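You operate a simulated robot arm through the tools that you are given. There is no shell and no other tool. Be economical: measure what you need, move in short steps, check, and stop when the job is done.

You run a simulated robot arm. Do the job below in one go: nothing can be reset, and whatever is moved stays where it is left.

JOB
Set the latched relief valve to its label, prove it and cap it.
Fine: the display shows the last lift; it lifts within a third of a bar of the label; pressure off before the cap; turn its knob only without pressure; the cap of the knob's colour; leave the drain open.

It is judged by the outcome, as a careful person would: the job done as asked, and still so three seconds after it is handed in. It fails if anything else is knocked over, pushed out of place, dropped, spilled or broken. A push-on lid holds only when it is set on centred and level and pressed home; a screw cap is set on level and turned clockwise until tight.

ROBOT AND FRAMES
A 6-joint arm with a two-finger parallel gripper, fixed in place. Base frame: the origin is at the foot of the arm, x ahead of it, y to its left, z up; the work surface is at about z = 850. Units: mm, rad, N and s.
With the tool pointing down near the work surface it reaches from about 480 to 880 mm from the base axis. Its first joint turns from -2.007 to 2.007 rad. Payload 4.2 kg.
The TCP is the grasp point between the finger pads, 23 mm short of the fingertips. In the tool frame z runs along the fingers and y along their closing line. Largest opening 94 mm; finger width 38, thickness 10; the body of the gripper, 54 by 96 mm, starts 39 mm behind the TCP.
Orientation is that of the tool frame in the base frame, as [roll, pitch, yaw] about the fixed x, y, z axes, in that order (R = Rz(yaw) Ry(pitch) Rx(roll)). With the fingers straight down and closing along the base's y, the tool's x points along the base's -x, its y along +y and its z along -z.

CONTROLS
- The arm moves only by the tool jog_arm. Its argument "targets" is a list of rows, each a list of 3 entries, a list of its own where there are three numbers: the turn, a rotation vector about the base's x, y, z in units of 8 degrees (1.0 is 8 degrees), then the shift along the base's x, y, z in units of 50 mm (1.0 is 50 mm), then the gripper command, from -1 (fully open) to 1 (shut), values between in proportion. In form: [[[rx, ry, rz], [dx, dy, dz], gripper], ...]. A call has 1 to 8 rows; each row shifts and turns the commanded pose from where the row before left it. A call with a number of a shift or a turn outside -1 to 1 is refused whole. Rows are played at 5 a second. More than 50 mm and 0.15 rad between two rows, or a gripper value outside its range, and nothing of the call is played. Where a pose cannot be reached the arm comes as near as it can. A force on the tool above 60 N (or 10 N above the force at the start of the call, whichever is more), or a blocked arm, ends the call early, and 0.2 s more pass. The fingers move at their own pace (about 108 mm/s each) and stop on an object; they squeeze with about 21 N. The grip force told is the motor's: it shows also when the fingers shut on nothing. Time passes only in rows, and 0.2 s behind the last, so rows that do not move let the fingers close. It gives the time, the measured TCP pose, the force on the tool (base axes), the opening and the grip force at its end, in the units of the frame above (readings bear some noise), with the torque about the TCP (base axes, N m) and any sound that the robot's microphone picked up, and new pictures: "views" is both (left out), scene, wrist or none.
- Cameras (640 x 400 px; columns grow to the right, rows downward): "scene" is fixed at [50.4, 648.7, 1500.6]; the picture's right is [-0.81, -0.59, 0.00], its down [-0.24, 0.33, -0.91] and it looks along [0.54, -0.74, -0.41] (base axes); focal length 360 px, centre (320, 200). "wrist" rides on the gripper at [86, 16, -74] in the tool frame; the picture's right is [-0.18, 0.98, 0.00], its down [-0.58, -0.11, -0.81] and it looks along [-0.79, -0.15, 0.59] (tool axes); focal length 243 px, centre (320, 200). There is no depth. A picture from a camera that has moved, and an enlarged one, comes with that camera's place and axes in the base frame and with its lens.
- lift_body(by): slides the trunk up (or, below 0, down) by that many mm; the arm rides with it, the base frame stays. It gives what a move gives, with no picture.
- close_up(camera, box): a new picture of the part [left, top, right, bottom] of that camera's present view, enlarged. The clock stands still meanwhile.
- sign_off(): hands the job in; it is judged then, once.

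Work in short steps. Places have to be worked out from the pictures, the camera data and where the tool is seen: move nearer, look again, correct. Check each grasp and each placing, and mend what went wrong. You have 120 turns and 200 pictures in all, those below and enlarged ones among them. Open the gripper and draw the arm clear of the work before you hand the job in, unless the task says otherwise; then end with one line.

The tools are called after "Call:" by a JSON object that holds its "api" and its "payload". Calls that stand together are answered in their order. jog_arm: Moves the arm, as the interface text tells. Its arguments: {"type":"object","properties":{"targets":{"type":"array"},"views":{"type":"string","enum":["both","scene","wrist","none"]}},"required":["targets"]} The other tools are called the same way: lift_body (by) slides the trunk up or down; close_up (camera, box) takes an enlarged picture of a part of a camera's view; sign_off () hands the job in.

At the start:

```text
t: 0.0
eef_pos: [554.0, -237.8, 1337.3]
tcp_rot: [-3.142, 0.0, 3.14]
ft_force: [-0.3, -0.4, -0.1]
torque: [0.02, -0.02, -0.02]
grip_width: 94.2
finger_force: 0.0
trunk travel left (down, up): [-750.0, 240.0]
```

scene: 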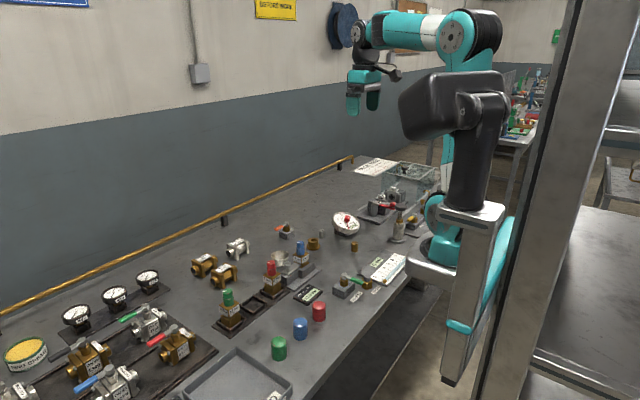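
wrist: 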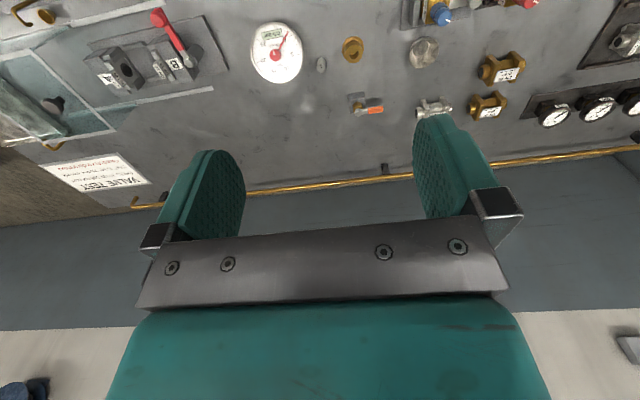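

The bench holds several valves, caps, gauges and a test stand. I'll enlarge parts of the scene view to read labels before moving.

Call:
{"api": "close_up", "payload": {"camera": "scene", "box": [200, 220, 360, 320]}}

Call:
{"api": "close_up", "payload": {"camera": "scene", "box": [320, 150, 480, 250]}}

Call:
{"api": "close_up", "payload": {"camera": "scene", "box": [300, 220, 420, 300]}}

Call:
{"api": "close_up", "payload": {"camera": "wrist", "box": [0, 0, 320, 200]}}

```text
4.00 times, centred on (280, 270) of scene
camera zoom: at [50.4, 648.7, 1500.6], right [-0.81, -0.59, 0.0], down [-0.24, 0.33, -0.91], along [0.54, -0.74, -0.41], focal length 1442 px, centre (480, -80)
```

zoom: 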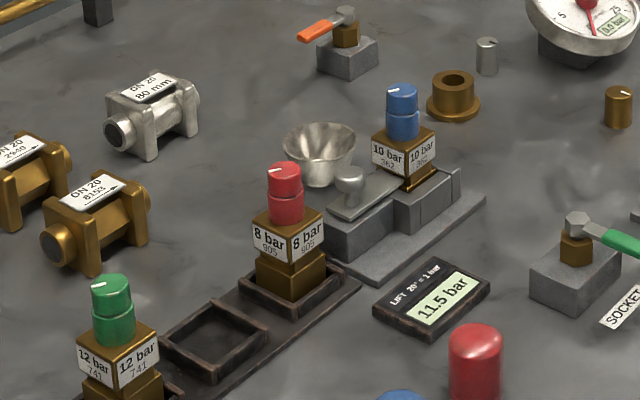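

```text
4.00 times, centred on (400, 200) of scene
camera zoom: at [50.4, 648.7, 1500.6], right [-0.81, -0.59, 0.0], down [-0.24, 0.33, -0.91], along [0.54, -0.74, -0.41], focal length 1442 px, centre (0, 200)
```

zoom: 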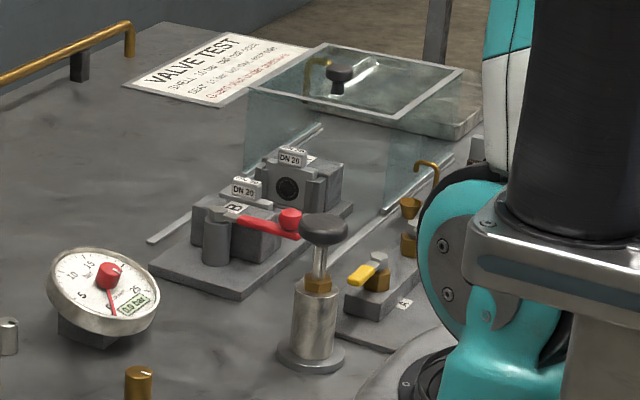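

```text
5.00 times, centred on (360, 260) of scene
camera zoom: at [50.4, 648.7, 1500.6], right [-0.81, -0.59, 0.0], down [-0.24, 0.33, -0.91], along [0.54, -0.74, -0.41], focal length 1802 px, centre (120, -100)
```

zoom: 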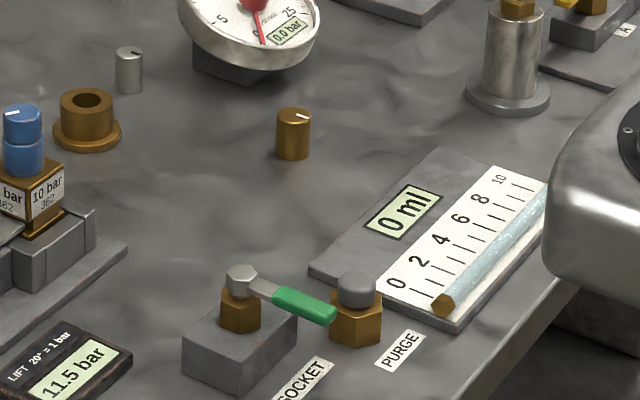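

```text
2.00 times, centred on (160, 100) of wrist
camera zoom: at [467.8, -222.0, 1410.6], right [0.18, 0.98, 0.0], down [0.58, -0.11, 0.81], along [0.79, -0.15, -0.59], focal length 485 px, centre (640, 400)
```

zoom: 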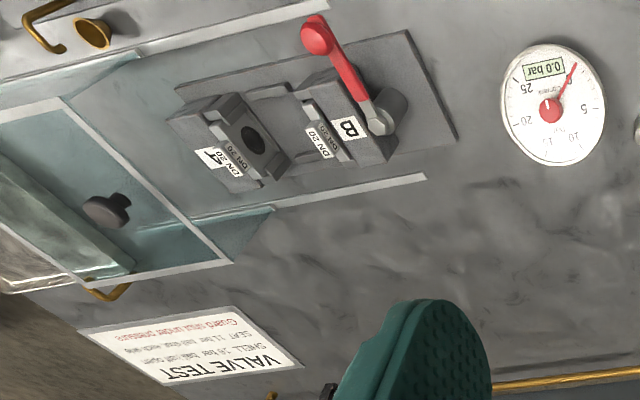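

I judge the blue 10-bar relief valve (in the clamped station) to be at about (630,-50), with a lift display showing 11.5 bar. I'll move the arm nearer at a safe height and use the wrist view.

Call:
{"api": "jog_arm", "payload": {"targets": [[[0, 0, 0], [-0.2, 0.7, -0.5], -1], [[0, 0, 0], [-0.2, 0.7, -0.5], -1], [[0, 0, 0], [-0.2, 0.7, -0.5], -1], [[0, 0, 0], [-0.2, 0.7, -0.5], -1], [[0, 0, 0], [-0.2, 0.5, -0.5], -1]], "views": "wrist"}}

Call:
{"api": "close_up", "payload": {"camera": "wrist", "box": [160, 0, 480, 200]}}

Call:
{"api": "close_up", "payload": {"camera": "scene", "box": [350, 155, 400, 187]}}

Call:
{"api": "close_up", "payload": {"camera": "scene", "box": [390, 180, 450, 240]}}

```text
t: 1.2
eef_pos: [506.2, -73.1, 1209.4]
tcp_rot: [3.141, 0.0, 3.141]
ft_force: [0.8, -0.1, 0.2]
torque: [0.01, 0.04, 0.02]
grip_width: 93.8
finger_force: 0.2
trunk travel left (down, up): [-750.0, 240.0]
camera wrist: at [419.1, -56.8, 1284.1], right [0.18, 0.98, 0.0], down [0.58, -0.11, 0.81], along [0.79, -0.15, -0.59], focal length 243 px, centre (320, 200)
```

wrist: 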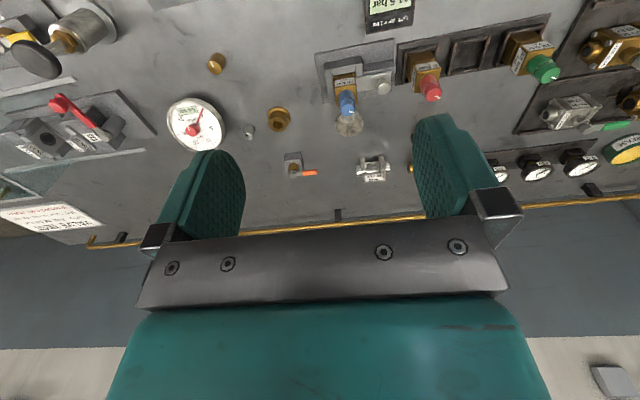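

```text
2.00 times, centred on (320, 100) of wrist
camera zoom: at [419.1, -56.8, 1284.1], right [0.18, 0.98, 0.0], down [0.58, -0.11, 0.81], along [0.79, -0.15, -0.59], focal length 485 px, centre (320, 400)
```

zoom: 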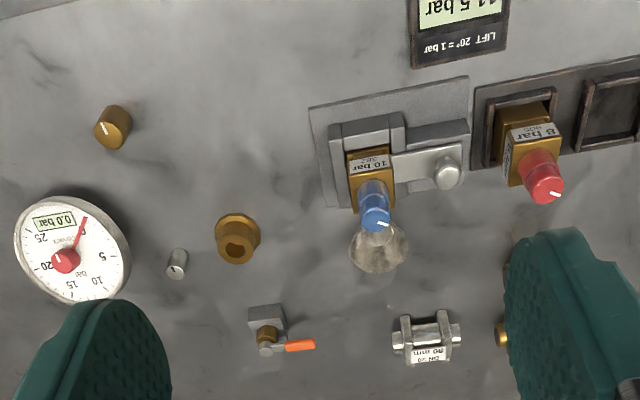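

```text
12.50 times, centred on (375, 171) of scene
camera zoom: at [50.4, 648.7, 1500.6], right [-0.81, -0.59, 0.0], down [-0.24, 0.33, -0.91], along [0.54, -0.74, -0.41], focal length 4505 px, centre (-368, 562)
```

zoom: 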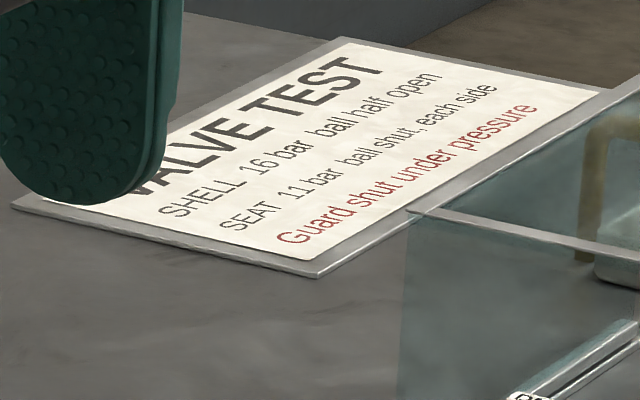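

```text
6.67 times, centred on (420, 210) of scene
camera zoom: at [50.4, 648.7, 1500.6], right [-0.81, -0.59, 0.0], down [-0.24, 0.33, -0.91], along [0.54, -0.74, -0.41], focal length 2403 px, centre (-347, 133)
```

zoom: 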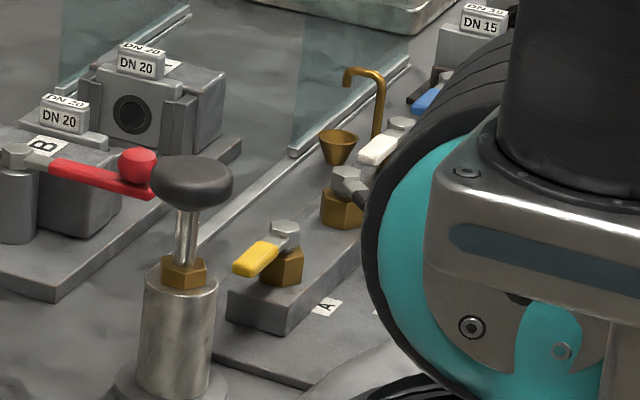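

Labels show station A/B (valve shell test) is separate; I need to see the pump, drain and valve labels on the right. Turning and moving the wrist camera there.

Call:
{"api": "jog_arm", "payload": {"targets": [[[0, 0, -1], [-0.4, -0.8, 0], -1], [[0, 0, -1], [-0.4, -0.8, 0], -1], [[0, 0, -1], [-0.4, -0.8, 0], -1], [[0, 0, -1], [-0.4, -0.8, 0], -1], [[0, 0, -1], [-0.4, -0.8, 0], -1], [[0, 0, -1], [-0.4, -0.8, 0], -1], [[0, 0, -1], [-0.4, -0.8, 0], -1]], "views": "wrist"}}

Call:
{"api": "close_up", "payload": {"camera": "wrist", "box": [320, 0, 640, 200]}}

Call:
{"api": "close_up", "payload": {"camera": "wrist", "box": [0, 0, 320, 200]}}

```text
t: 2.8
eef_pos: [362.6, -353.4, 1209.9]
tcp_rot: [-3.142, 0.0, 2.165]
ft_force: [-0.4, -0.3, -0.7]
torque: [-0.03, -0.02, -0.03]
grip_width: 93.9
finger_force: 0.0
trunk travel left (down, up): [-750.0, 240.0]
camera wrist: at [328.8, -272.9, 1284.5], right [0.92, 0.4, 0.0], down [0.23, -0.54, 0.81], along [0.32, -0.74, -0.59], focal length 243 px, centre (320, 200)
```

wrist: 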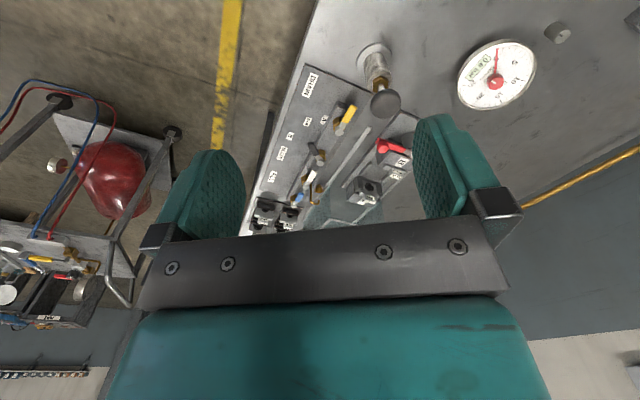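

```text
2.00 times, centred on (480, 100) of wrist
camera zoom: at [328.8, -272.9, 1284.5], right [0.92, 0.4, 0.0], down [0.23, -0.54, 0.81], along [0.32, -0.74, -0.59], focal length 485 px, centre (0, 400)
```

zoom: 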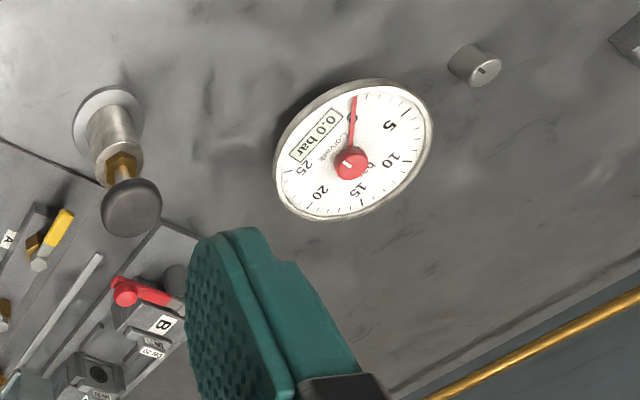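

```text
2.00 times, centred on (160, 100) of wrist
camera zoom: at [328.8, -272.9, 1284.5], right [0.92, 0.4, 0.0], down [0.23, -0.54, 0.81], along [0.32, -0.74, -0.59], focal length 485 px, centre (640, 400)
```

zoom: 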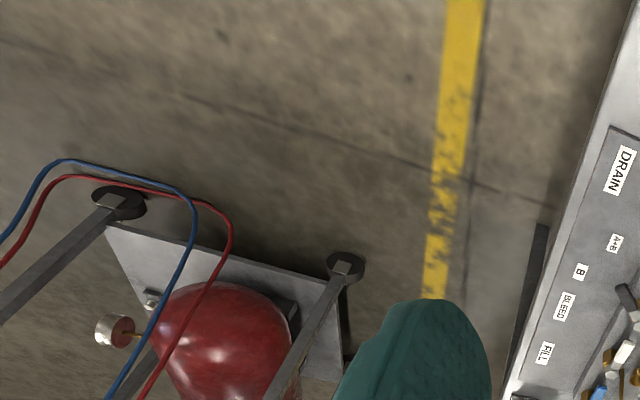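

A row of manifold labels (DRAIN, A, A+B, B, BLEED, FILL) is visible. Zooming in on that manifold.

Call:
{"api": "close_up", "payload": {"camera": "wrist", "box": [245, 55, 405, 155]}}

Call:
{"api": "close_up", "payload": {"camera": "wrist", "box": [245, 140, 405, 240]}}

```text
4.00 times, centred on (325, 105) of wrist
camera zoom: at [328.8, -272.9, 1284.5], right [0.92, 0.4, 0.0], down [0.23, -0.54, 0.81], along [0.32, -0.74, -0.59], focal length 970 px, centre (300, 580)
```

zoom: 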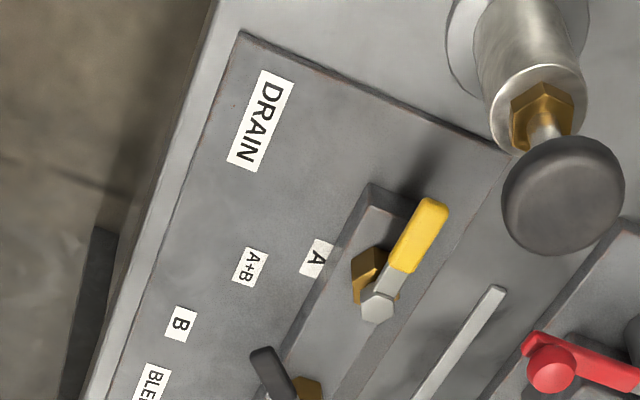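

```text
4.00 times, centred on (325, 190) of wrist
camera zoom: at [328.8, -272.9, 1284.5], right [0.92, 0.4, 0.0], down [0.23, -0.54, 0.81], along [0.32, -0.74, -0.59], focal length 970 px, centre (300, 240)
```

zoom: 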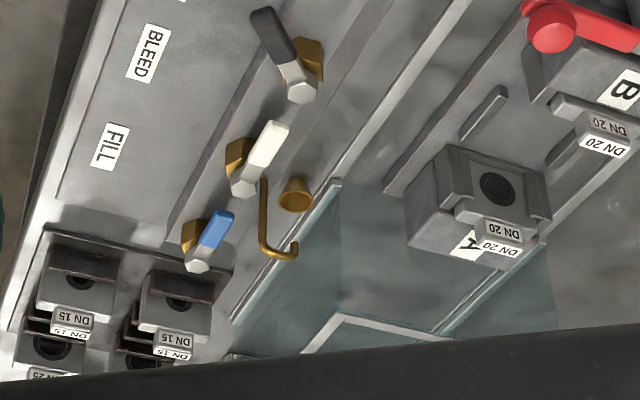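

The manifold has yellow (DRAIN), black selector, white BLEED and blue FILL handles. Now to view the relief station from above: I move across toward +y keeping the camera facing −y.

Call:
{"api": "jog_arm", "payload": {"targets": [[[0, 0, 0], [0.3, 1, 0], -1], [[0, 0, 0], [0.3, 1, 0], -1], [[0, 0, -0.5], [0.3, 1, 0], -1], [[0, 0, -0.5], [0.3, 1, 0], -1], [[0, 0, -0.5], [0.3, 1, 0], -1], [[0, 0, -0.5], [0.3, 1, 0], -1], [[0, 0, -0.5], [0.2, 1, 0], -1], [[0, 0, -0.5], [0, 1, 0], -1]], "views": "wrist"}}

Call:
{"api": "close_up", "payload": {"camera": "wrist", "box": [160, 0, 480, 200]}}

```text
refused: row 1 steps farther than a row can; nothing moved
```

```text
2.00 times, centred on (320, 100) of wrist
camera zoom: at [328.8, -272.9, 1284.5], right [0.92, 0.4, 0.0], down [0.23, -0.54, 0.81], along [0.32, -0.74, -0.59], focal length 485 px, centre (320, 400)
```

zoom: 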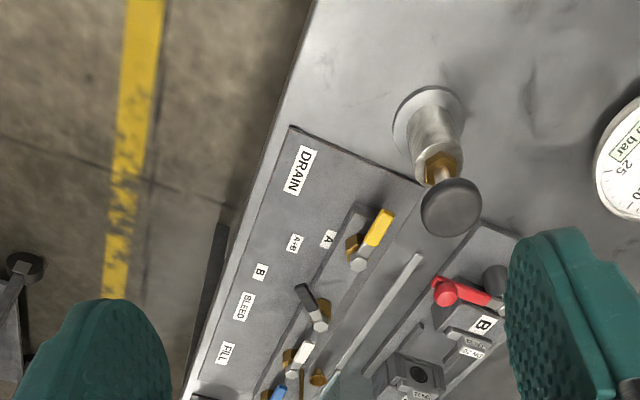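

That call was too long per row (step limit is 50 mm total). Repeating with shorter steps.

Call:
{"api": "jog_arm", "payload": {"targets": [[[0, 0, 0], [0.3, 0.9, 0], -1], [[0, 0, 0], [0.3, 0.9, 0], -1], [[0, 0, -0.5], [0.3, 0.9, 0], -1], [[0, 0, -0.5], [0.3, 0.9, 0], -1], [[0, 0, -0.5], [0.3, 0.9, 0], -1], [[0, 0, -0.5], [0.3, 0.9, 0], -1], [[0, 0, -0.5], [0.2, 0.9, 0], -1], [[0, 0, -0.5], [0, 0.9, 0], -1]], "views": "wrist"}}

Call:
{"api": "close_up", "payload": {"camera": "wrist", "box": [160, 0, 480, 200]}}

```text
t: 4.6
eef_pos: [473.2, 3.9, 1206.6]
tcp_rot: [-3.14, 0.0, 1.747]
ft_force: [0.4, 0.1, 0.0]
torque: [0.0, 0.02, 0.01]
grip_width: 94.1
finger_force: 0.1
out of reach, approached as far as the arm can: row 3, 4
trunk travel left (down, up): [-750.0, 240.0]
camera wrist: at [473.7, 91.8, 1281.0], right [1.0, -0.01, 0.0], down [-0.01, -0.59, 0.81], along [-0.01, -0.81, -0.59], focal length 243 px, centre (320, 200)
```

wrist: 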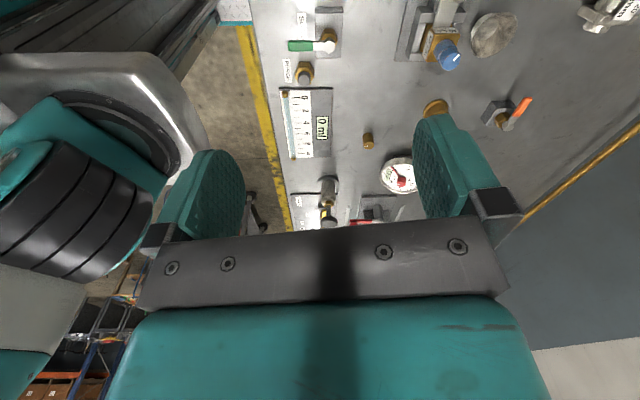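

```text
2.00 times, centred on (320, 100) of wrist
camera zoom: at [473.7, 91.8, 1281.0], right [1.0, -0.01, 0.0], down [-0.01, -0.59, 0.81], along [-0.01, -0.81, -0.59], focal length 485 px, centre (320, 400)
```

zoom: 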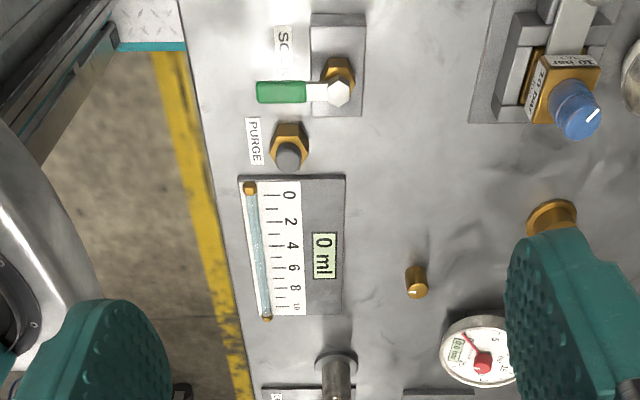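

The SOCKET lever (green) lies across its block (seems shut); yellow DRAIN lies along its block. The blue knob is at about (632,-48, top≈956). I move closer to view knob and latch.

Call:
{"api": "jog_arm", "payload": {"targets": [[[0, 0, 0], [0.7, 0.3, -0.5], -1], [[0, 0, 0], [0.7, 0.3, -0.5], -1], [[0, 0, 0], [0.7, 0.2, -0.5], -1], [[0, 0, 0], [0.5, 0.2, -0.5], -1], [[0, 0, 0], [0, 0, -0.5], -1]], "views": "wrist"}}

Call:
{"api": "close_up", "payload": {"camera": "wrist", "box": [240, 0, 480, 150]}}

Call:
{"api": "close_up", "payload": {"camera": "scene", "box": [260, 230, 320, 280]}}

Call:
{"api": "close_up", "payload": {"camera": "scene", "box": [260, 290, 340, 370]}}

```text
t: 5.8
eef_pos: [604.0, 53.6, 1081.0]
tcp_rot: [-3.141, 0.002, 1.745]
ft_force: [0.1, 0.0, -0.5]
torque: [0.0, -0.02, 0.02]
grip_width: 93.9
finger_force: 0.1
trunk travel left (down, up): [-750.0, 240.0]
camera wrist: at [604.0, 141.3, 1156.0], right [1.0, -0.01, 0.0], down [-0.01, -0.59, 0.81], along [-0.01, -0.81, -0.59], focal length 243 px, centre (320, 200)
```

wrist: 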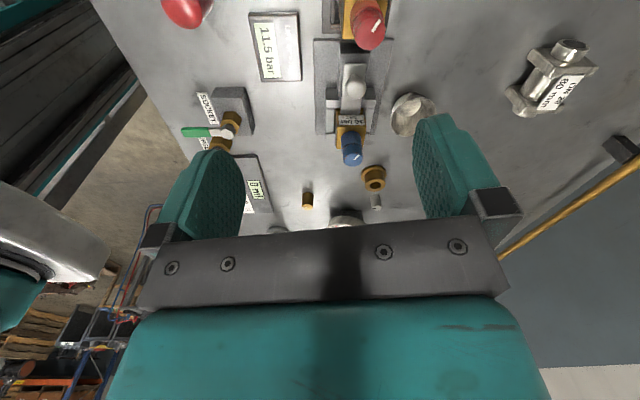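

```text
2.67 times, centred on (360, 75) of wrist
camera zoom: at [604.0, 141.3, 1156.0], right [1.0, -0.01, 0.0], down [-0.01, -0.59, 0.81], along [-0.01, -0.81, -0.59], focal length 647 px, centre (213, 533)
```

zoom: 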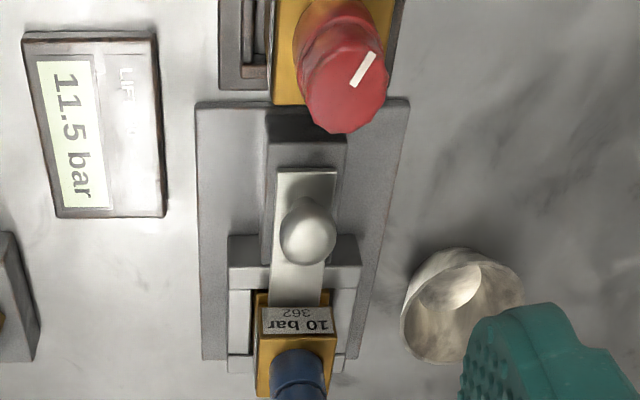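

```text
8.00 times, centred on (290, 255) of scene
camera zoom: at [50.4, 648.7, 1500.6], right [-0.81, -0.59, 0.0], down [-0.24, 0.33, -0.91], along [0.54, -0.74, -0.41], focal length 2883 px, centre (560, -240)
```

zoom: 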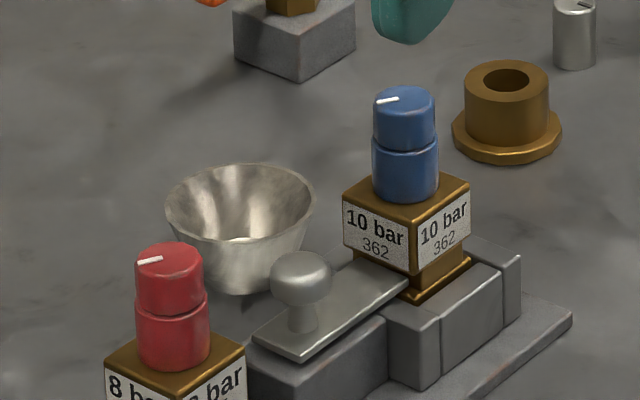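

```text
5.00 times, centred on (300, 330) of scene
camera zoom: at [50.4, 648.7, 1500.6], right [-0.81, -0.59, 0.0], down [-0.24, 0.33, -0.91], along [0.54, -0.74, -0.41], focal length 1802 px, centre (420, -450)
```

zoom: 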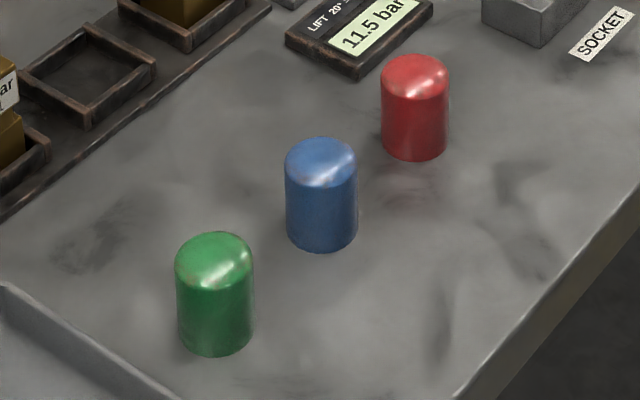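

Zoom on the SOCKET lever from the wrist for triangulating it exactly.

Call:
{"api": "close_up", "payload": {"camera": "wrist", "box": [160, 80, 288, 160]}}

Call:
{"api": "close_up", "payload": {"camera": "scene", "box": [330, 260, 394, 300]}}

Call:
{"api": "close_up", "payload": {"camera": "wrist", "box": [300, 100, 428, 180]}}

```text
5.00 times, centred on (224, 120) of wrist
camera zoom: at [604.0, 141.3, 1156.0], right [1.0, -0.01, 0.0], down [-0.01, -0.59, 0.81], along [-0.01, -0.81, -0.59], focal length 1213 px, centre (800, 600)
```

zoom: 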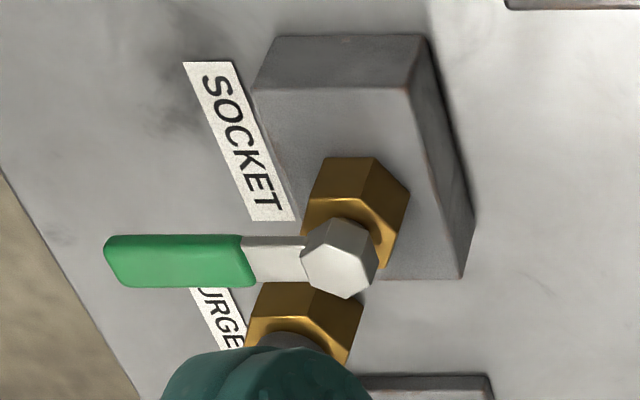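

```text
10.00 times, centred on (362, 280) of scene
camera zoom: at [50.4, 648.7, 1500.6], right [-0.81, -0.59, 0.0], down [-0.24, 0.33, -0.91], along [0.54, -0.74, -0.41], focal length 3604 px, centre (-100, -600)
```

zoom: 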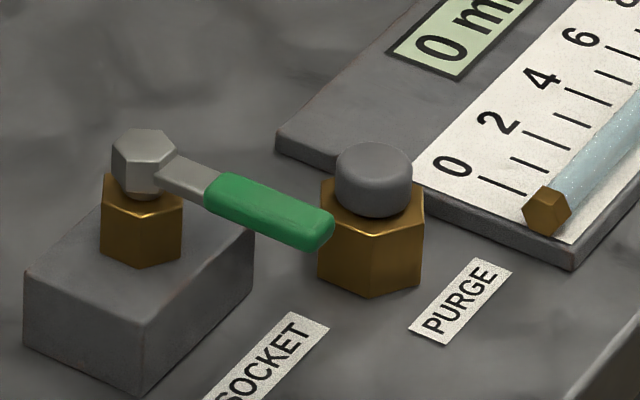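

```text
5.00 times, centred on (364, 140) of wrist
camera zoom: at [604.0, 141.3, 1156.0], right [1.0, -0.01, 0.0], down [-0.01, -0.59, 0.81], along [-0.01, -0.81, -0.59], focal length 1213 px, centre (100, 500)
```

zoom: 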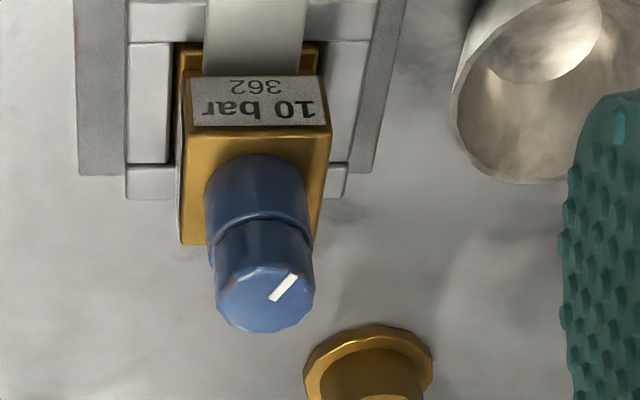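

SOCKET pivot at (485,-58,905), green grip from x≈459 to 423; PURGE dome near (437,-108). I turn the tool to close along y and go above the lever with a 30 mm opening.

Call:
{"api": "jog_arm", "payload": {"targets": [[[0, 0, 1], [-0.34, -0.28, 0], 0.36], [[0, 0, 1], [-0.34, -0.28, 0], 0.36], [[0, 0, 1], [-0.34, -0.28, 0], 0.36], [[0, 0, 1], [-0.34, -0.28, 0], 0.36], [[0, 0, 1], [-0.34, -0.28, 0], 0.36], [[0, 0, 1], [-0.34, -0.28, 0], 0.36], [[0, 0, 1], [-0.34, -0.28, 0], 0.36], [[0, 0, 1], [-0.34, -0.28, 0], 0.36]], "views": "none"}}

Call:
{"api": "jog_arm", "payload": {"targets": [[[0, 0, 1], [-0.2, 0, -0.5], 0.36], [[0, 0, 1], [-0.1, 0, -0.5], 0.36], [[0, 0, 0], [-0.1, 0, -0.5], 0.36], [[0, 0, 0], [0, 0, -0.4], 0.36]], "views": "scene"}}

```text
t: 7.6
eef_pos: [466.0, -60.2, 1083.9]
tcp_rot: [3.141, 0.001, 2.867]
ft_force: [0.3, 0.6, -0.3]
torque: [-0.01, 0.02, 0.01]
grip_width: 30.2
finger_force: 0.0
trunk travel left (down, up): [-750.0, 240.0]
```

```text
t: 8.6
eef_pos: [486.3, -52.0, 997.8]
tcp_rot: [-3.141, -0.002, -3.139]
ft_force: [0.3, 0.4, 0.1]
torque: [0.04, -0.05, -0.02]
grip_width: 30.1
finger_force: 0.1
out of reach, approached as far as the arm can: row 1, 2, 3
trunk travel left (down, up): [-750.0, 240.0]
```

scene: 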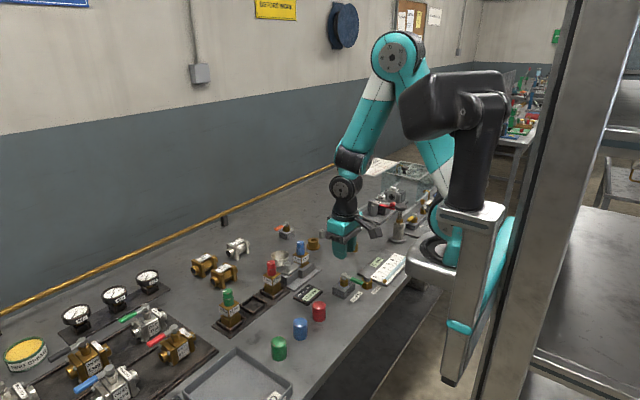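

Tool-down reach ends near 486 here; I tilt the fingers 20° back toward the base so the grip can get to x≈442.

Call:
{"api": "jog_arm", "payload": {"targets": [[[0, 0.85, 0], [-0.2, 0, 0], 0.36], [[0, 0.85, 0], [-0.2, 0, 0], 0.36], [[0, 0.8, 0], [-0.2, 0, 0], 0.36], [[0, 0, 0], [0, 0, 0], 0.36]], "views": "scene"}}

```text
t: 9.6
eef_pos: [455.4, -51.5, 998.4]
tcp_rot: [-3.141, -0.35, 3.142]
ft_force: [-0.1, -0.4, -0.3]
torque: [-0.03, 0.01, -0.03]
grip_width: 30.0
finger_force: 0.2
trunk travel left (down, up): [-750.0, 240.0]
```

scene: 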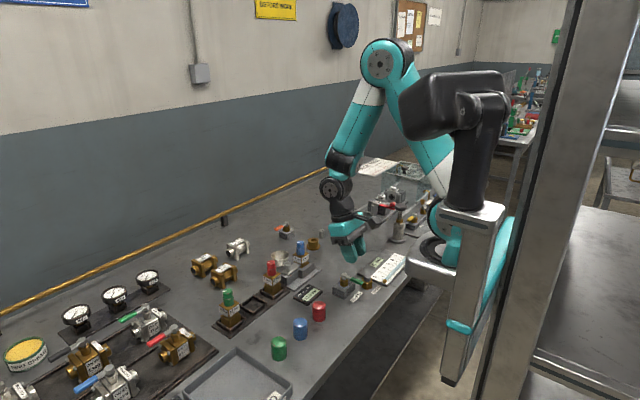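

Reach works. Move to just above the lever at (440,-58) and check in the scene view.

Call:
{"api": "jog_arm", "payload": {"targets": [[[0, 0, 0], [-0.15, -0.06, -0.5], 0.36], [[0, 0, 0], [-0.15, -0.06, -0.6], 0.36], [[0, 0, 0], [0, 0, 0], 0.36]], "views": "none"}}

Call:
{"api": "close_up", "payload": {"camera": "scene", "box": [310, 220, 406, 300]}}

```text
t: 10.4
eef_pos: [440.0, -58.8, 943.3]
tcp_rot: [-3.141, -0.348, 3.141]
ft_force: [-0.6, -0.6, 0.4]
torque: [0.01, 0.0, 0.01]
grip_width: 30.2
finger_force: 0.0
trunk travel left (down, up): [-750.0, 240.0]
```

```text
5.00 times, centred on (358, 260) of scene
camera zoom: at [50.4, 648.7, 1500.6], right [-0.81, -0.59, 0.0], down [-0.24, 0.33, -0.91], along [0.54, -0.74, -0.41], focal length 1802 px, centre (130, -100)
```

zoom: 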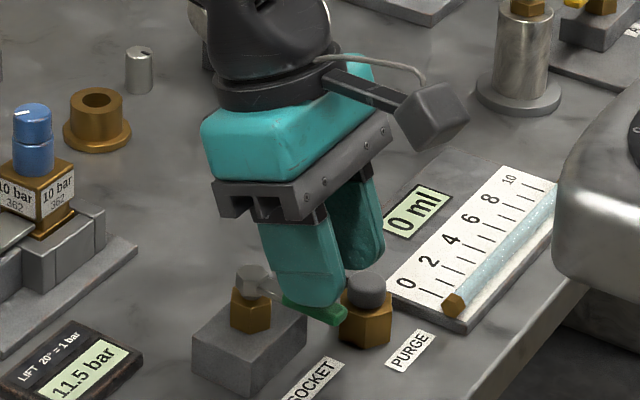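

Fingers look to straddle the lever line. Descend 35 mm, watching force.

Call:
{"api": "jog_arm", "payload": {"targets": [[[0, 0, 0], [0, 0, -0.25], 0.36], [[0, 0, 0], [0, 0, -0.25], 0.36], [[0, 0, 0], [0, 0, -0.2], 0.36]], "views": "none"}}

Call:
{"api": "close_up", "payload": {"camera": "scene", "box": [310, 220, 406, 300]}}

```text
t: 11.2
eef_pos: [440.6, -58.6, 910.1]
tcp_rot: [-3.14, -0.347, -3.14]
ft_force: [-0.2, -0.1, 0.4]
torque: [0.01, -0.02, 0.01]
grip_width: 30.2
finger_force: 0.1
trunk travel left (down, up): [-750.0, 240.0]
```

```text
5.00 times, centred on (358, 260) of scene
camera zoom: at [50.4, 648.7, 1500.6], right [-0.81, -0.59, 0.0], down [-0.24, 0.33, -0.91], along [0.54, -0.74, -0.41], focal length 1802 px, centre (130, -100)
```

zoom: 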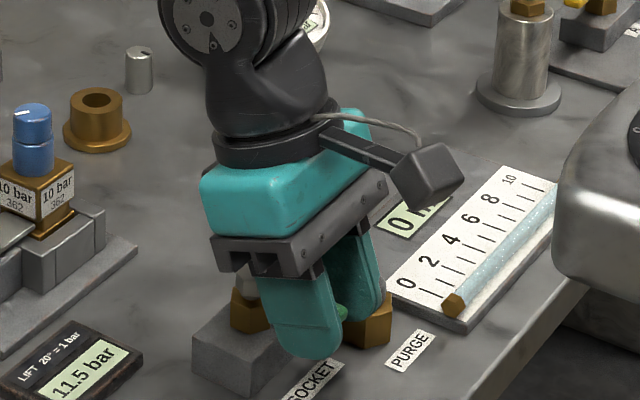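

The lever is between the fingers. Close on it, then swing the first 15° clockwise (toward +y) and check forces.

Call:
{"api": "jog_arm", "payload": {"targets": [[[0, 0, 0], [0, 0, 0], 1], [[0, 0, 0], [0, 0, 0], 1], [[0, 0, -0.94], [0.008, 0.115, 0], 1], [[0, 0, -0.94], [0.022, 0.113, 0], 1]], "views": "none"}}

```text
t: 12.2
eef_pos: [442.2, -44.9, 910.8]
tcp_rot: [3.134, -0.349, 2.881]
ft_force: [-6.3, 33.6, 10.4]
torque: [-0.11, -0.84, 1.37]
grip_width: 13.5
finger_force: 45.2
trunk travel left (down, up): [-750.0, 240.0]
```

Forces of 33 N; check whether the lever actually turned.

Call:
{"api": "close_up", "payload": {"camera": "scene", "box": [310, 220, 406, 300]}}

Call:
{"api": "close_up", "payload": {"camera": "wrist", "box": [160, 0, 480, 200]}}

```text
5.00 times, centred on (358, 260) of scene
camera zoom: at [50.4, 648.7, 1500.6], right [-0.81, -0.59, 0.0], down [-0.24, 0.33, -0.91], along [0.54, -0.74, -0.41], focal length 1802 px, centre (130, -100)
```

zoom: 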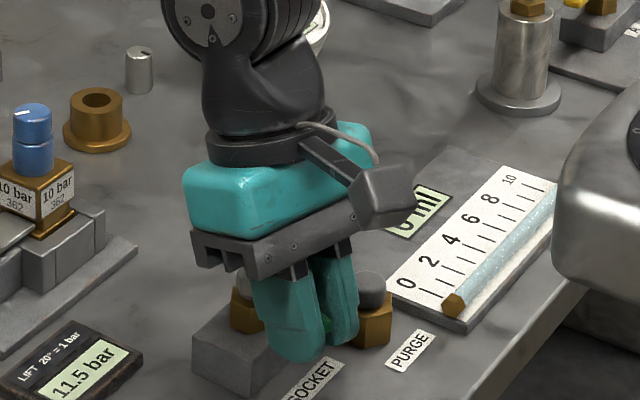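

```text
2.00 times, centred on (320, 100) of wrist
camera zoom: at [392.4, -14.7, 1008.4], right [0.42, 0.9, -0.06], down [0.77, -0.32, 0.56], along [0.48, -0.28, -0.83], focal length 485 px, centre (320, 400)
```

zoom: 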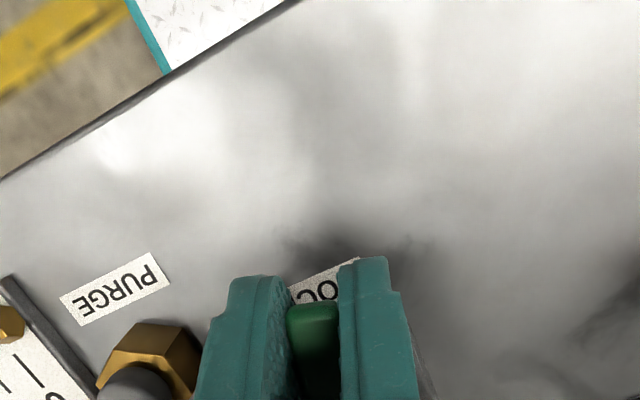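

The lever is following the fingers. Continue the arc to 45°.

Call:
{"api": "jog_arm", "payload": {"targets": [[[0, 0, -0.94], [0.037, 0.109, 0], 1], [[0, 0, -0.94], [0.051, 0.103, 0], 1], [[0, 0, -0.94], [0.064, 0.096, 0], 1], [[0, 0, -0.94], [0.076, 0.086, 0], 1]], "views": "none"}}

Call:
{"api": "close_up", "payload": {"camera": "scene", "box": [310, 220, 406, 300]}}

```text
t: 13.2
eef_pos: [455.0, -22.9, 908.1]
tcp_rot: [3.137, -0.353, 2.354]
ft_force: [-1.4, 26.8, 22.9]
torque: [0.25, 0.1, 0.8]
grip_width: 13.1
finger_force: 45.6
trunk travel left (down, up): [-750.0, 240.0]
```

```text
5.00 times, centred on (358, 260) of scene
camera zoom: at [50.4, 648.7, 1500.6], right [-0.81, -0.59, 0.0], down [-0.24, 0.33, -0.91], along [0.54, -0.74, -0.41], focal length 1802 px, centre (130, -100)
```

zoom: 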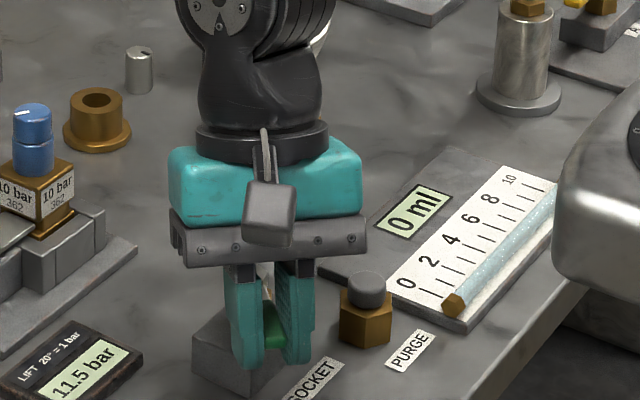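

Lever at about 45°, turning well. Complete the rest of the arc to 90°.

Call:
{"api": "jog_arm", "payload": {"targets": [[[0, 0, -0.94], [0.086, 0.076, 0], 1], [[0, 0, -0.94], [0.096, 0.064, 0], 1], [[0, 0, -0.94], [0.103, 0.051, 0], 1], [[0, 0, -0.94], [0.109, 0.037, 0], 1], [[0, 0, -0.94], [0.113, 0.022, 0], 1], [[0, 0, -0.94], [0.115, 0.008, 0], 1]], "views": "none"}}

Call:
{"api": "close_up", "payload": {"camera": "scene", "box": [310, 220, 406, 300]}}

```text
t: 14.6
eef_pos: [486.0, -12.3, 907.9]
tcp_rot: [3.141, -0.354, 1.564]
ft_force: [1.7, 28.5, 3.3]
torque: [0.65, -0.07, 0.56]
grip_width: 13.3
finger_force: 44.7
trunk travel left (down, up): [-750.0, 240.0]
```

```text
5.00 times, centred on (358, 260) of scene
camera zoom: at [50.4, 648.7, 1500.6], right [-0.81, -0.59, 0.0], down [-0.24, 0.33, -0.91], along [0.54, -0.74, -0.41], focal length 1802 px, centre (130, -100)
```

zoom: 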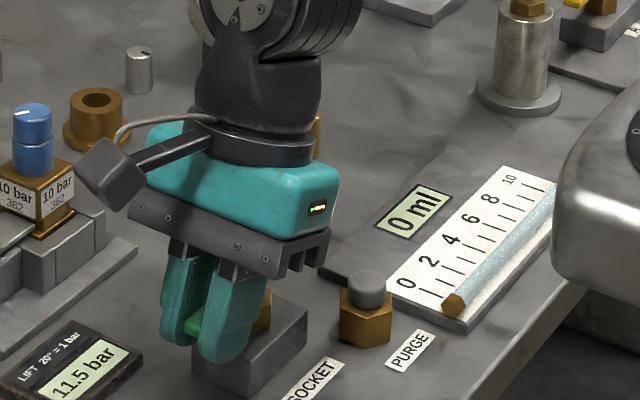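

Lever is at +y (along the block). Release and lift straight away along the tool, checking that it stays.

Call:
{"api": "jog_arm", "payload": {"targets": [[[0, 0, 0], [0, 0, 0], 0.36], [[0, 0, 0], [0, 0, 0], 0.36], [[0, 0, 0], [0, -0.15, 0.5], 0.36], [[0, 0, 0], [0, -0.15, 0.7], 0.36], [[0, 0, 0], [0, 0, 0.9], 0.36], [[0, 0, 0], [0, 0, 0.9], 0.36]], "views": "scene"}}

Call:
{"api": "close_up", "payload": {"camera": "scene", "box": [310, 220, 406, 300]}}

```text
t: 16.0
eef_pos: [490.1, -27.7, 1058.5]
tcp_rot: [-3.141, -0.348, 1.566]
ft_force: [0.5, -0.1, -0.1]
torque: [0.02, 0.02, -0.01]
grip_width: 30.2
finger_force: 0.0
out of reach, approached as far as the arm can: row 4
trunk travel left (down, up): [-750.0, 240.0]
```

scene: 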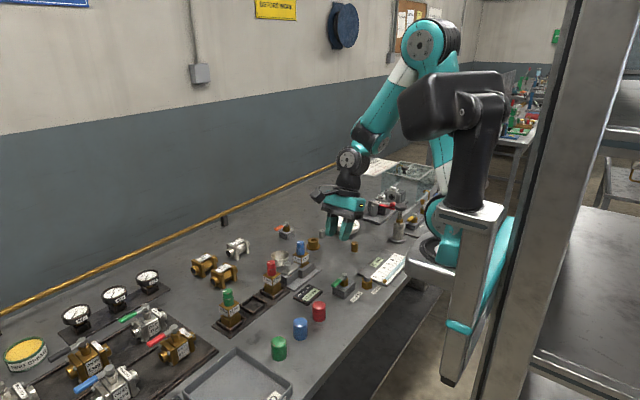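

```text
5.00 times, centred on (358, 260) of scene
camera zoom: at [50.4, 648.7, 1500.6], right [-0.81, -0.59, 0.0], down [-0.24, 0.33, -0.91], along [0.54, -0.74, -0.41], focal length 1802 px, centre (130, -100)
```

zoom: 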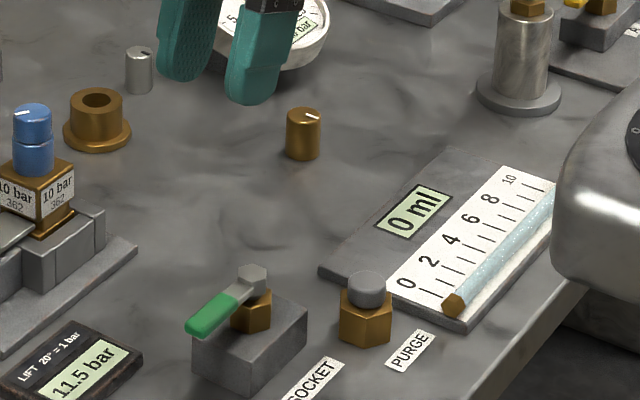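

SOCKET now open. Now go above the blue knob (641,-64), with tool upright; check gauge for 0.0.

Call:
{"api": "jog_arm", "payload": {"targets": [[[-0.65, 0, 0], [0.76, -0.18, 0], -0.2], [[-0.65, 0, 0], [0.76, -0.18, 0], -0.2], [[-0.6, 0, 0], [0.76, -0.18, 0], -0.2], [[-0.6, 0, 0], [0.74, -0.18, -0.1], -0.2], [[0, 0, 0], [0, 0, 0], -0.2]], "views": "wrist"}}

Call:
{"api": "close_up", "payload": {"camera": "scene", "box": [320, 200, 400, 250]}}

Call:
{"api": "close_up", "payload": {"camera": "scene", "box": [260, 200, 340, 280]}}

```text
t: 17.2
eef_pos: [642.0, -66.3, 1053.4]
tcp_rot: [3.139, 0.0, 1.567]
ft_force: [-0.8, -0.5, -0.2]
torque: [-0.02, 0.0, -0.01]
grip_width: 56.3
finger_force: 0.1
trunk travel left (down, up): [-750.0, 240.0]
camera wrist: at [658.4, 20.8, 1127.2], right [0.98, -0.19, 0.0], down [-0.11, -0.58, 0.81], along [-0.15, -0.79, -0.59], focal length 243 px, centre (320, 200)
```

wrist: 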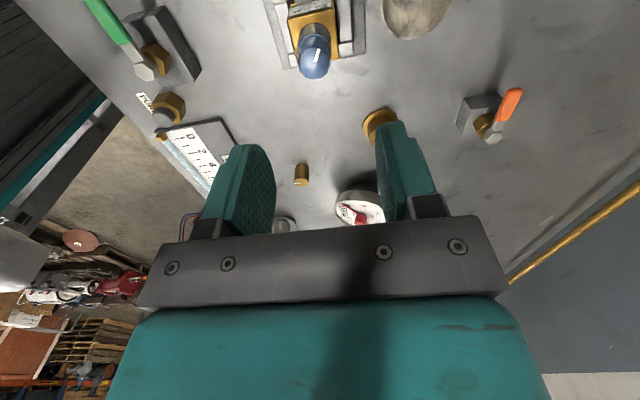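

```text
8.00 times, centred on (360, 225) of scene
camera zoom: at [50.4, 648.7, 1500.6], right [-0.81, -0.59, 0.0], down [-0.24, 0.33, -0.91], along [0.54, -0.74, -0.41], focal length 2883 px, centre (0, 0)
```

zoom: 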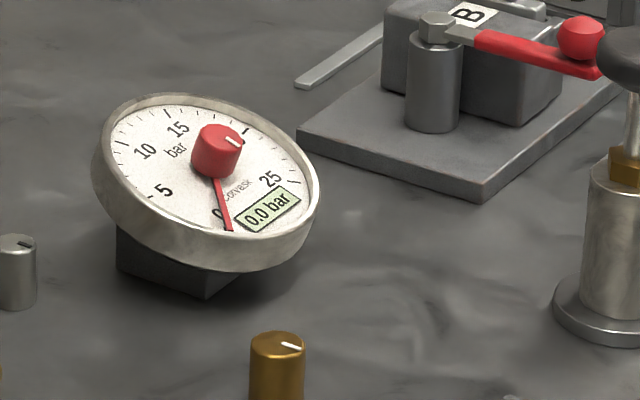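

```text
5.00 times, centred on (300, 240) of scene
camera zoom: at [50.4, 648.7, 1500.6], right [-0.81, -0.59, 0.0], down [-0.24, 0.33, -0.91], along [0.54, -0.74, -0.41], focal length 1802 px, centre (420, 0)
```

zoom: 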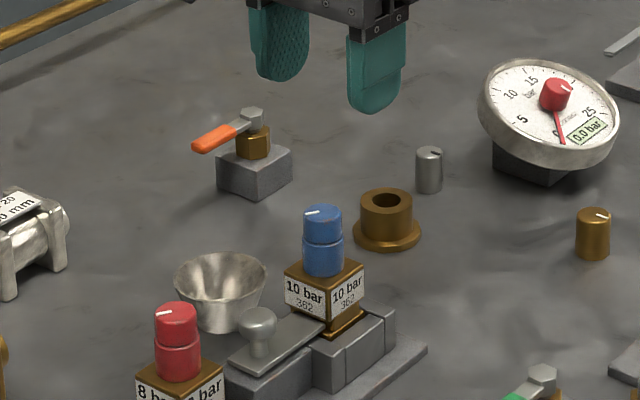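

Gauge reads 0.0 and the gripper is centred over the knob. Descend so the pads cover only the upper knob part (TCP z≈950).

Call:
{"api": "jog_arm", "payload": {"targets": [[[0, 0, 0], [-0.02, 0.08, -0.9], -0.2], [[0, 0, 0], [0, 0, -0.7], -0.2], [[0, 0, 0], [0, 0, -0.45], -0.2]], "views": "wrist"}}

Call:
{"api": "close_up", "payload": {"camera": "scene", "box": [260, 210, 340, 260]}}

```text
t: 18.0
eef_pos: [639.4, -62.3, 951.4]
tcp_rot: [3.14, 0.001, 1.567]
ft_force: [-0.4, 0.2, 0.7]
torque: [0.01, -0.03, -0.02]
grip_width: 56.1
finger_force: 0.2
trunk travel left (down, up): [-750.0, 240.0]
camera wrist: at [655.9, 23.8, 1025.5], right [0.98, -0.19, 0.0], down [-0.11, -0.58, 0.81], along [-0.15, -0.79, -0.59], focal length 243 px, centre (320, 200)
```

wrist: 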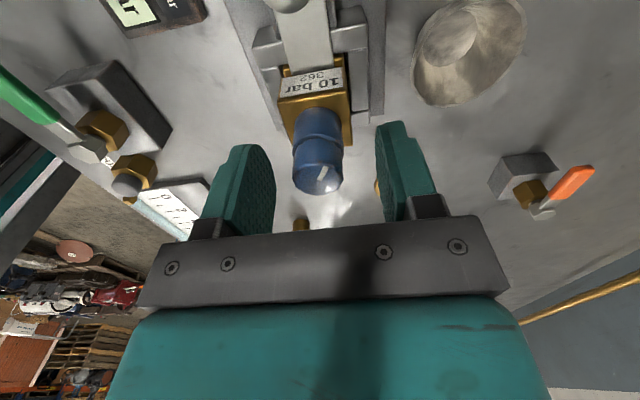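

```text
8.00 times, centred on (300, 235) of scene
camera zoom: at [50.4, 648.7, 1500.6], right [-0.81, -0.59, 0.0], down [-0.24, 0.33, -0.91], along [0.54, -0.74, -0.41], focal length 2883 px, centre (480, -80)
```

zoom: 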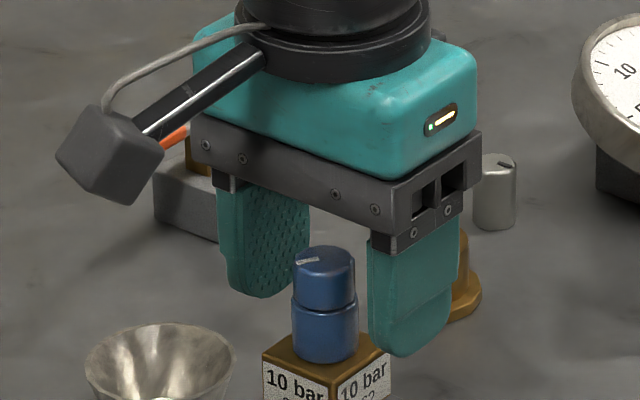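

Wrist rays put the knob at (638,-62.5), under the TCP. Close on it and check.

Call:
{"api": "jog_arm", "payload": {"targets": [[[0, 0, 0], [0, 0, 0], 1], [[0, 0, 0], [0, 0, 0], 1], [[0, 0, 0], [0, 0, 0], 1]], "views": "wrist"}}

Call:
{"api": "close_up", "payload": {"camera": "scene", "box": [260, 210, 340, 260]}}

```text
t: 18.8
eef_pos: [640.7, -61.6, 951.9]
tcp_rot: [3.138, -0.003, 1.566]
ft_force: [1.3, 0.0, 0.2]
torque: [0.02, -0.06, -0.01]
grip_width: 24.0
finger_force: 21.2
trunk travel left (down, up): [-750.0, 240.0]
camera wrist: at [656.1, 23.8, 1025.4], right [0.98, -0.19, 0.0], down [-0.11, -0.58, 0.81], along [-0.15, -0.79, -0.59], focal length 243 px, centre (320, 200)
```

wrist: 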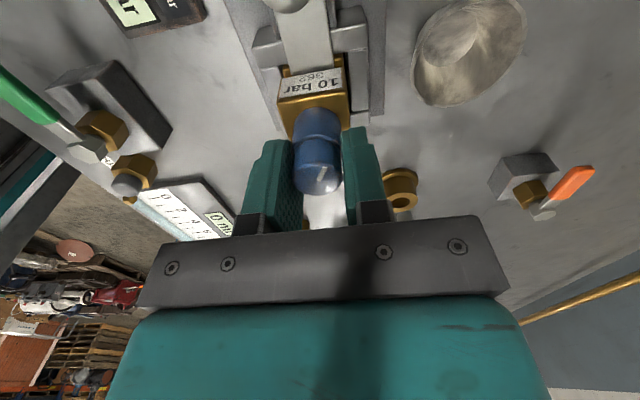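

```text
8.00 times, centred on (300, 235) of scene
camera zoom: at [50.4, 648.7, 1500.6], right [-0.81, -0.59, 0.0], down [-0.24, 0.33, -0.91], along [0.54, -0.74, -0.41], focal length 2883 px, centre (480, -80)
```

zoom: 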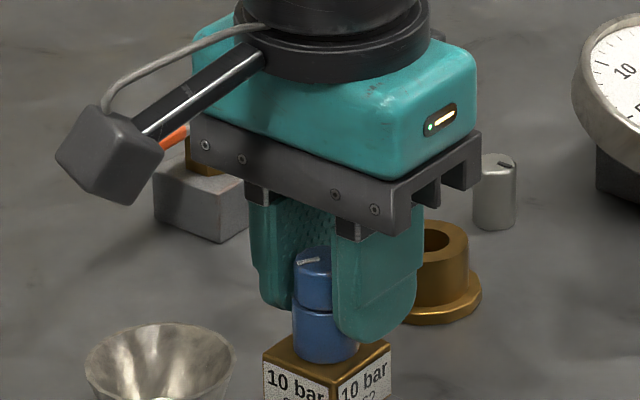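

Gripped at 24 mm wide with no side force. Turn 30° counter-clockwise (−1.5 bar) about z in small steps.

Call:
{"api": "jog_arm", "payload": {"targets": [[[0, 0, 0.9375], [0, 0, 0], 1], [[0, 0, 0.9375], [0, 0, 0], 1], [[0, 0, 0.9375], [0, 0, 0], 1], [[0, 0, 0.9375], [0, 0, 0], 1], [[0, 0, 0], [0, 0, 0], 1]], "views": "wrist"}}

Call:
{"api": "close_up", "payload": {"camera": "scene", "box": [260, 210, 340, 260]}}

```text
t: 20.0
eef_pos: [642.6, -60.2, 950.8]
tcp_rot: [3.139, -0.001, 2.093]
ft_force: [11.7, 3.5, 6.6]
torque: [-0.01, -0.68, -0.14]
grip_width: 24.1
finger_force: 20.7
trunk travel left (down, up): [-750.0, 240.0]
camera wrist: at [612.3, 21.5, 1025.1], right [0.94, 0.33, 0.0], down [0.19, -0.56, 0.81], along [0.27, -0.76, -0.59], focal length 243 px, centre (320, 200)
```

wrist: 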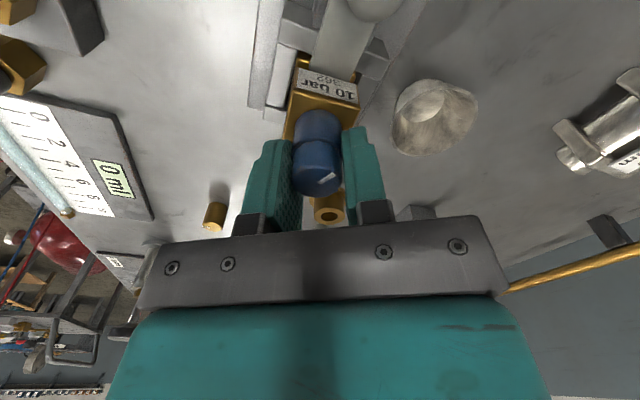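

```text
8.00 times, centred on (300, 235) of scene
camera zoom: at [50.4, 648.7, 1500.6], right [-0.81, -0.59, 0.0], down [-0.24, 0.33, -0.91], along [0.54, -0.74, -0.41], focal length 2883 px, centre (480, -80)
```

zoom: 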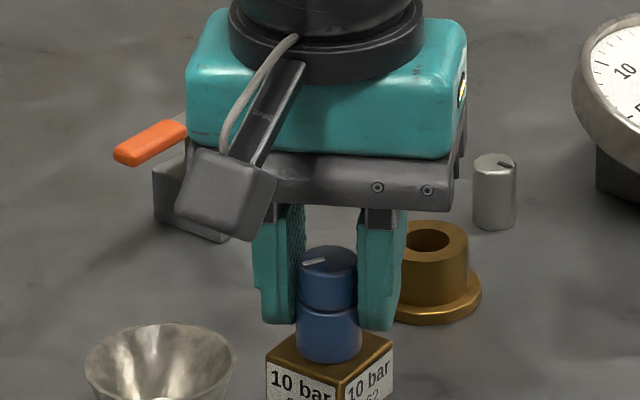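

The pointer hardly changed in the scene; probably slipped. Zoom in on the pointer.

Call:
{"api": "close_up", "payload": {"camera": "wrist", "box": [270, 100, 366, 210]}}

Call:
{"api": "close_up", "payload": {"camera": "scene", "box": [286, 230, 318, 260]}}

```text
3.64 times, centred on (318, 155) of wrist
camera zoom: at [612.3, 21.5, 1025.1], right [0.94, 0.33, 0.0], down [0.19, -0.56, 0.81], along [0.27, -0.76, -0.59], focal length 882 px, centre (327, 364)
```

zoom: 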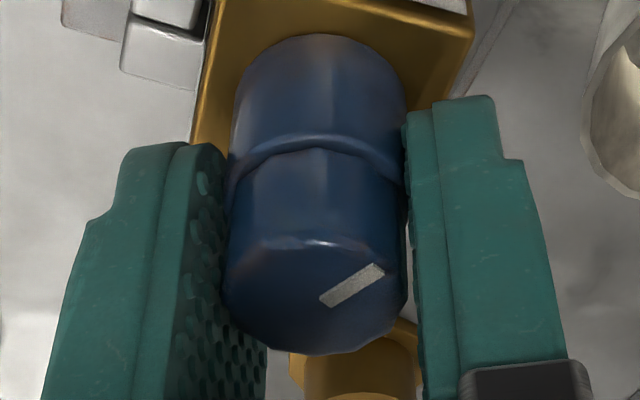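

```text
13.33 times, centred on (302, 245) of scene
camera zoom: at [50.4, 648.7, 1500.6], right [-0.81, -0.59, 0.0], down [-0.24, 0.33, -0.91], along [0.54, -0.74, -0.41], focal length 4805 px, centre (560, -400)
```

zoom: 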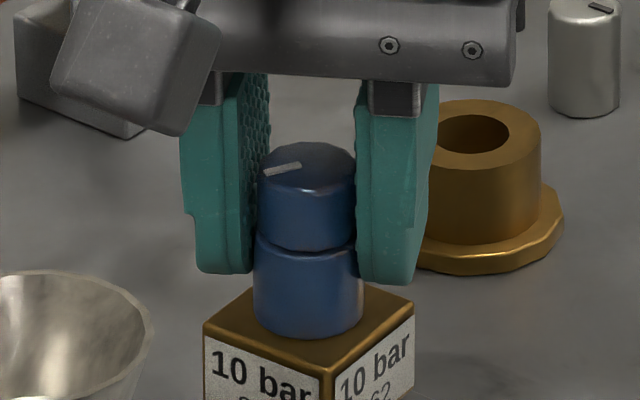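

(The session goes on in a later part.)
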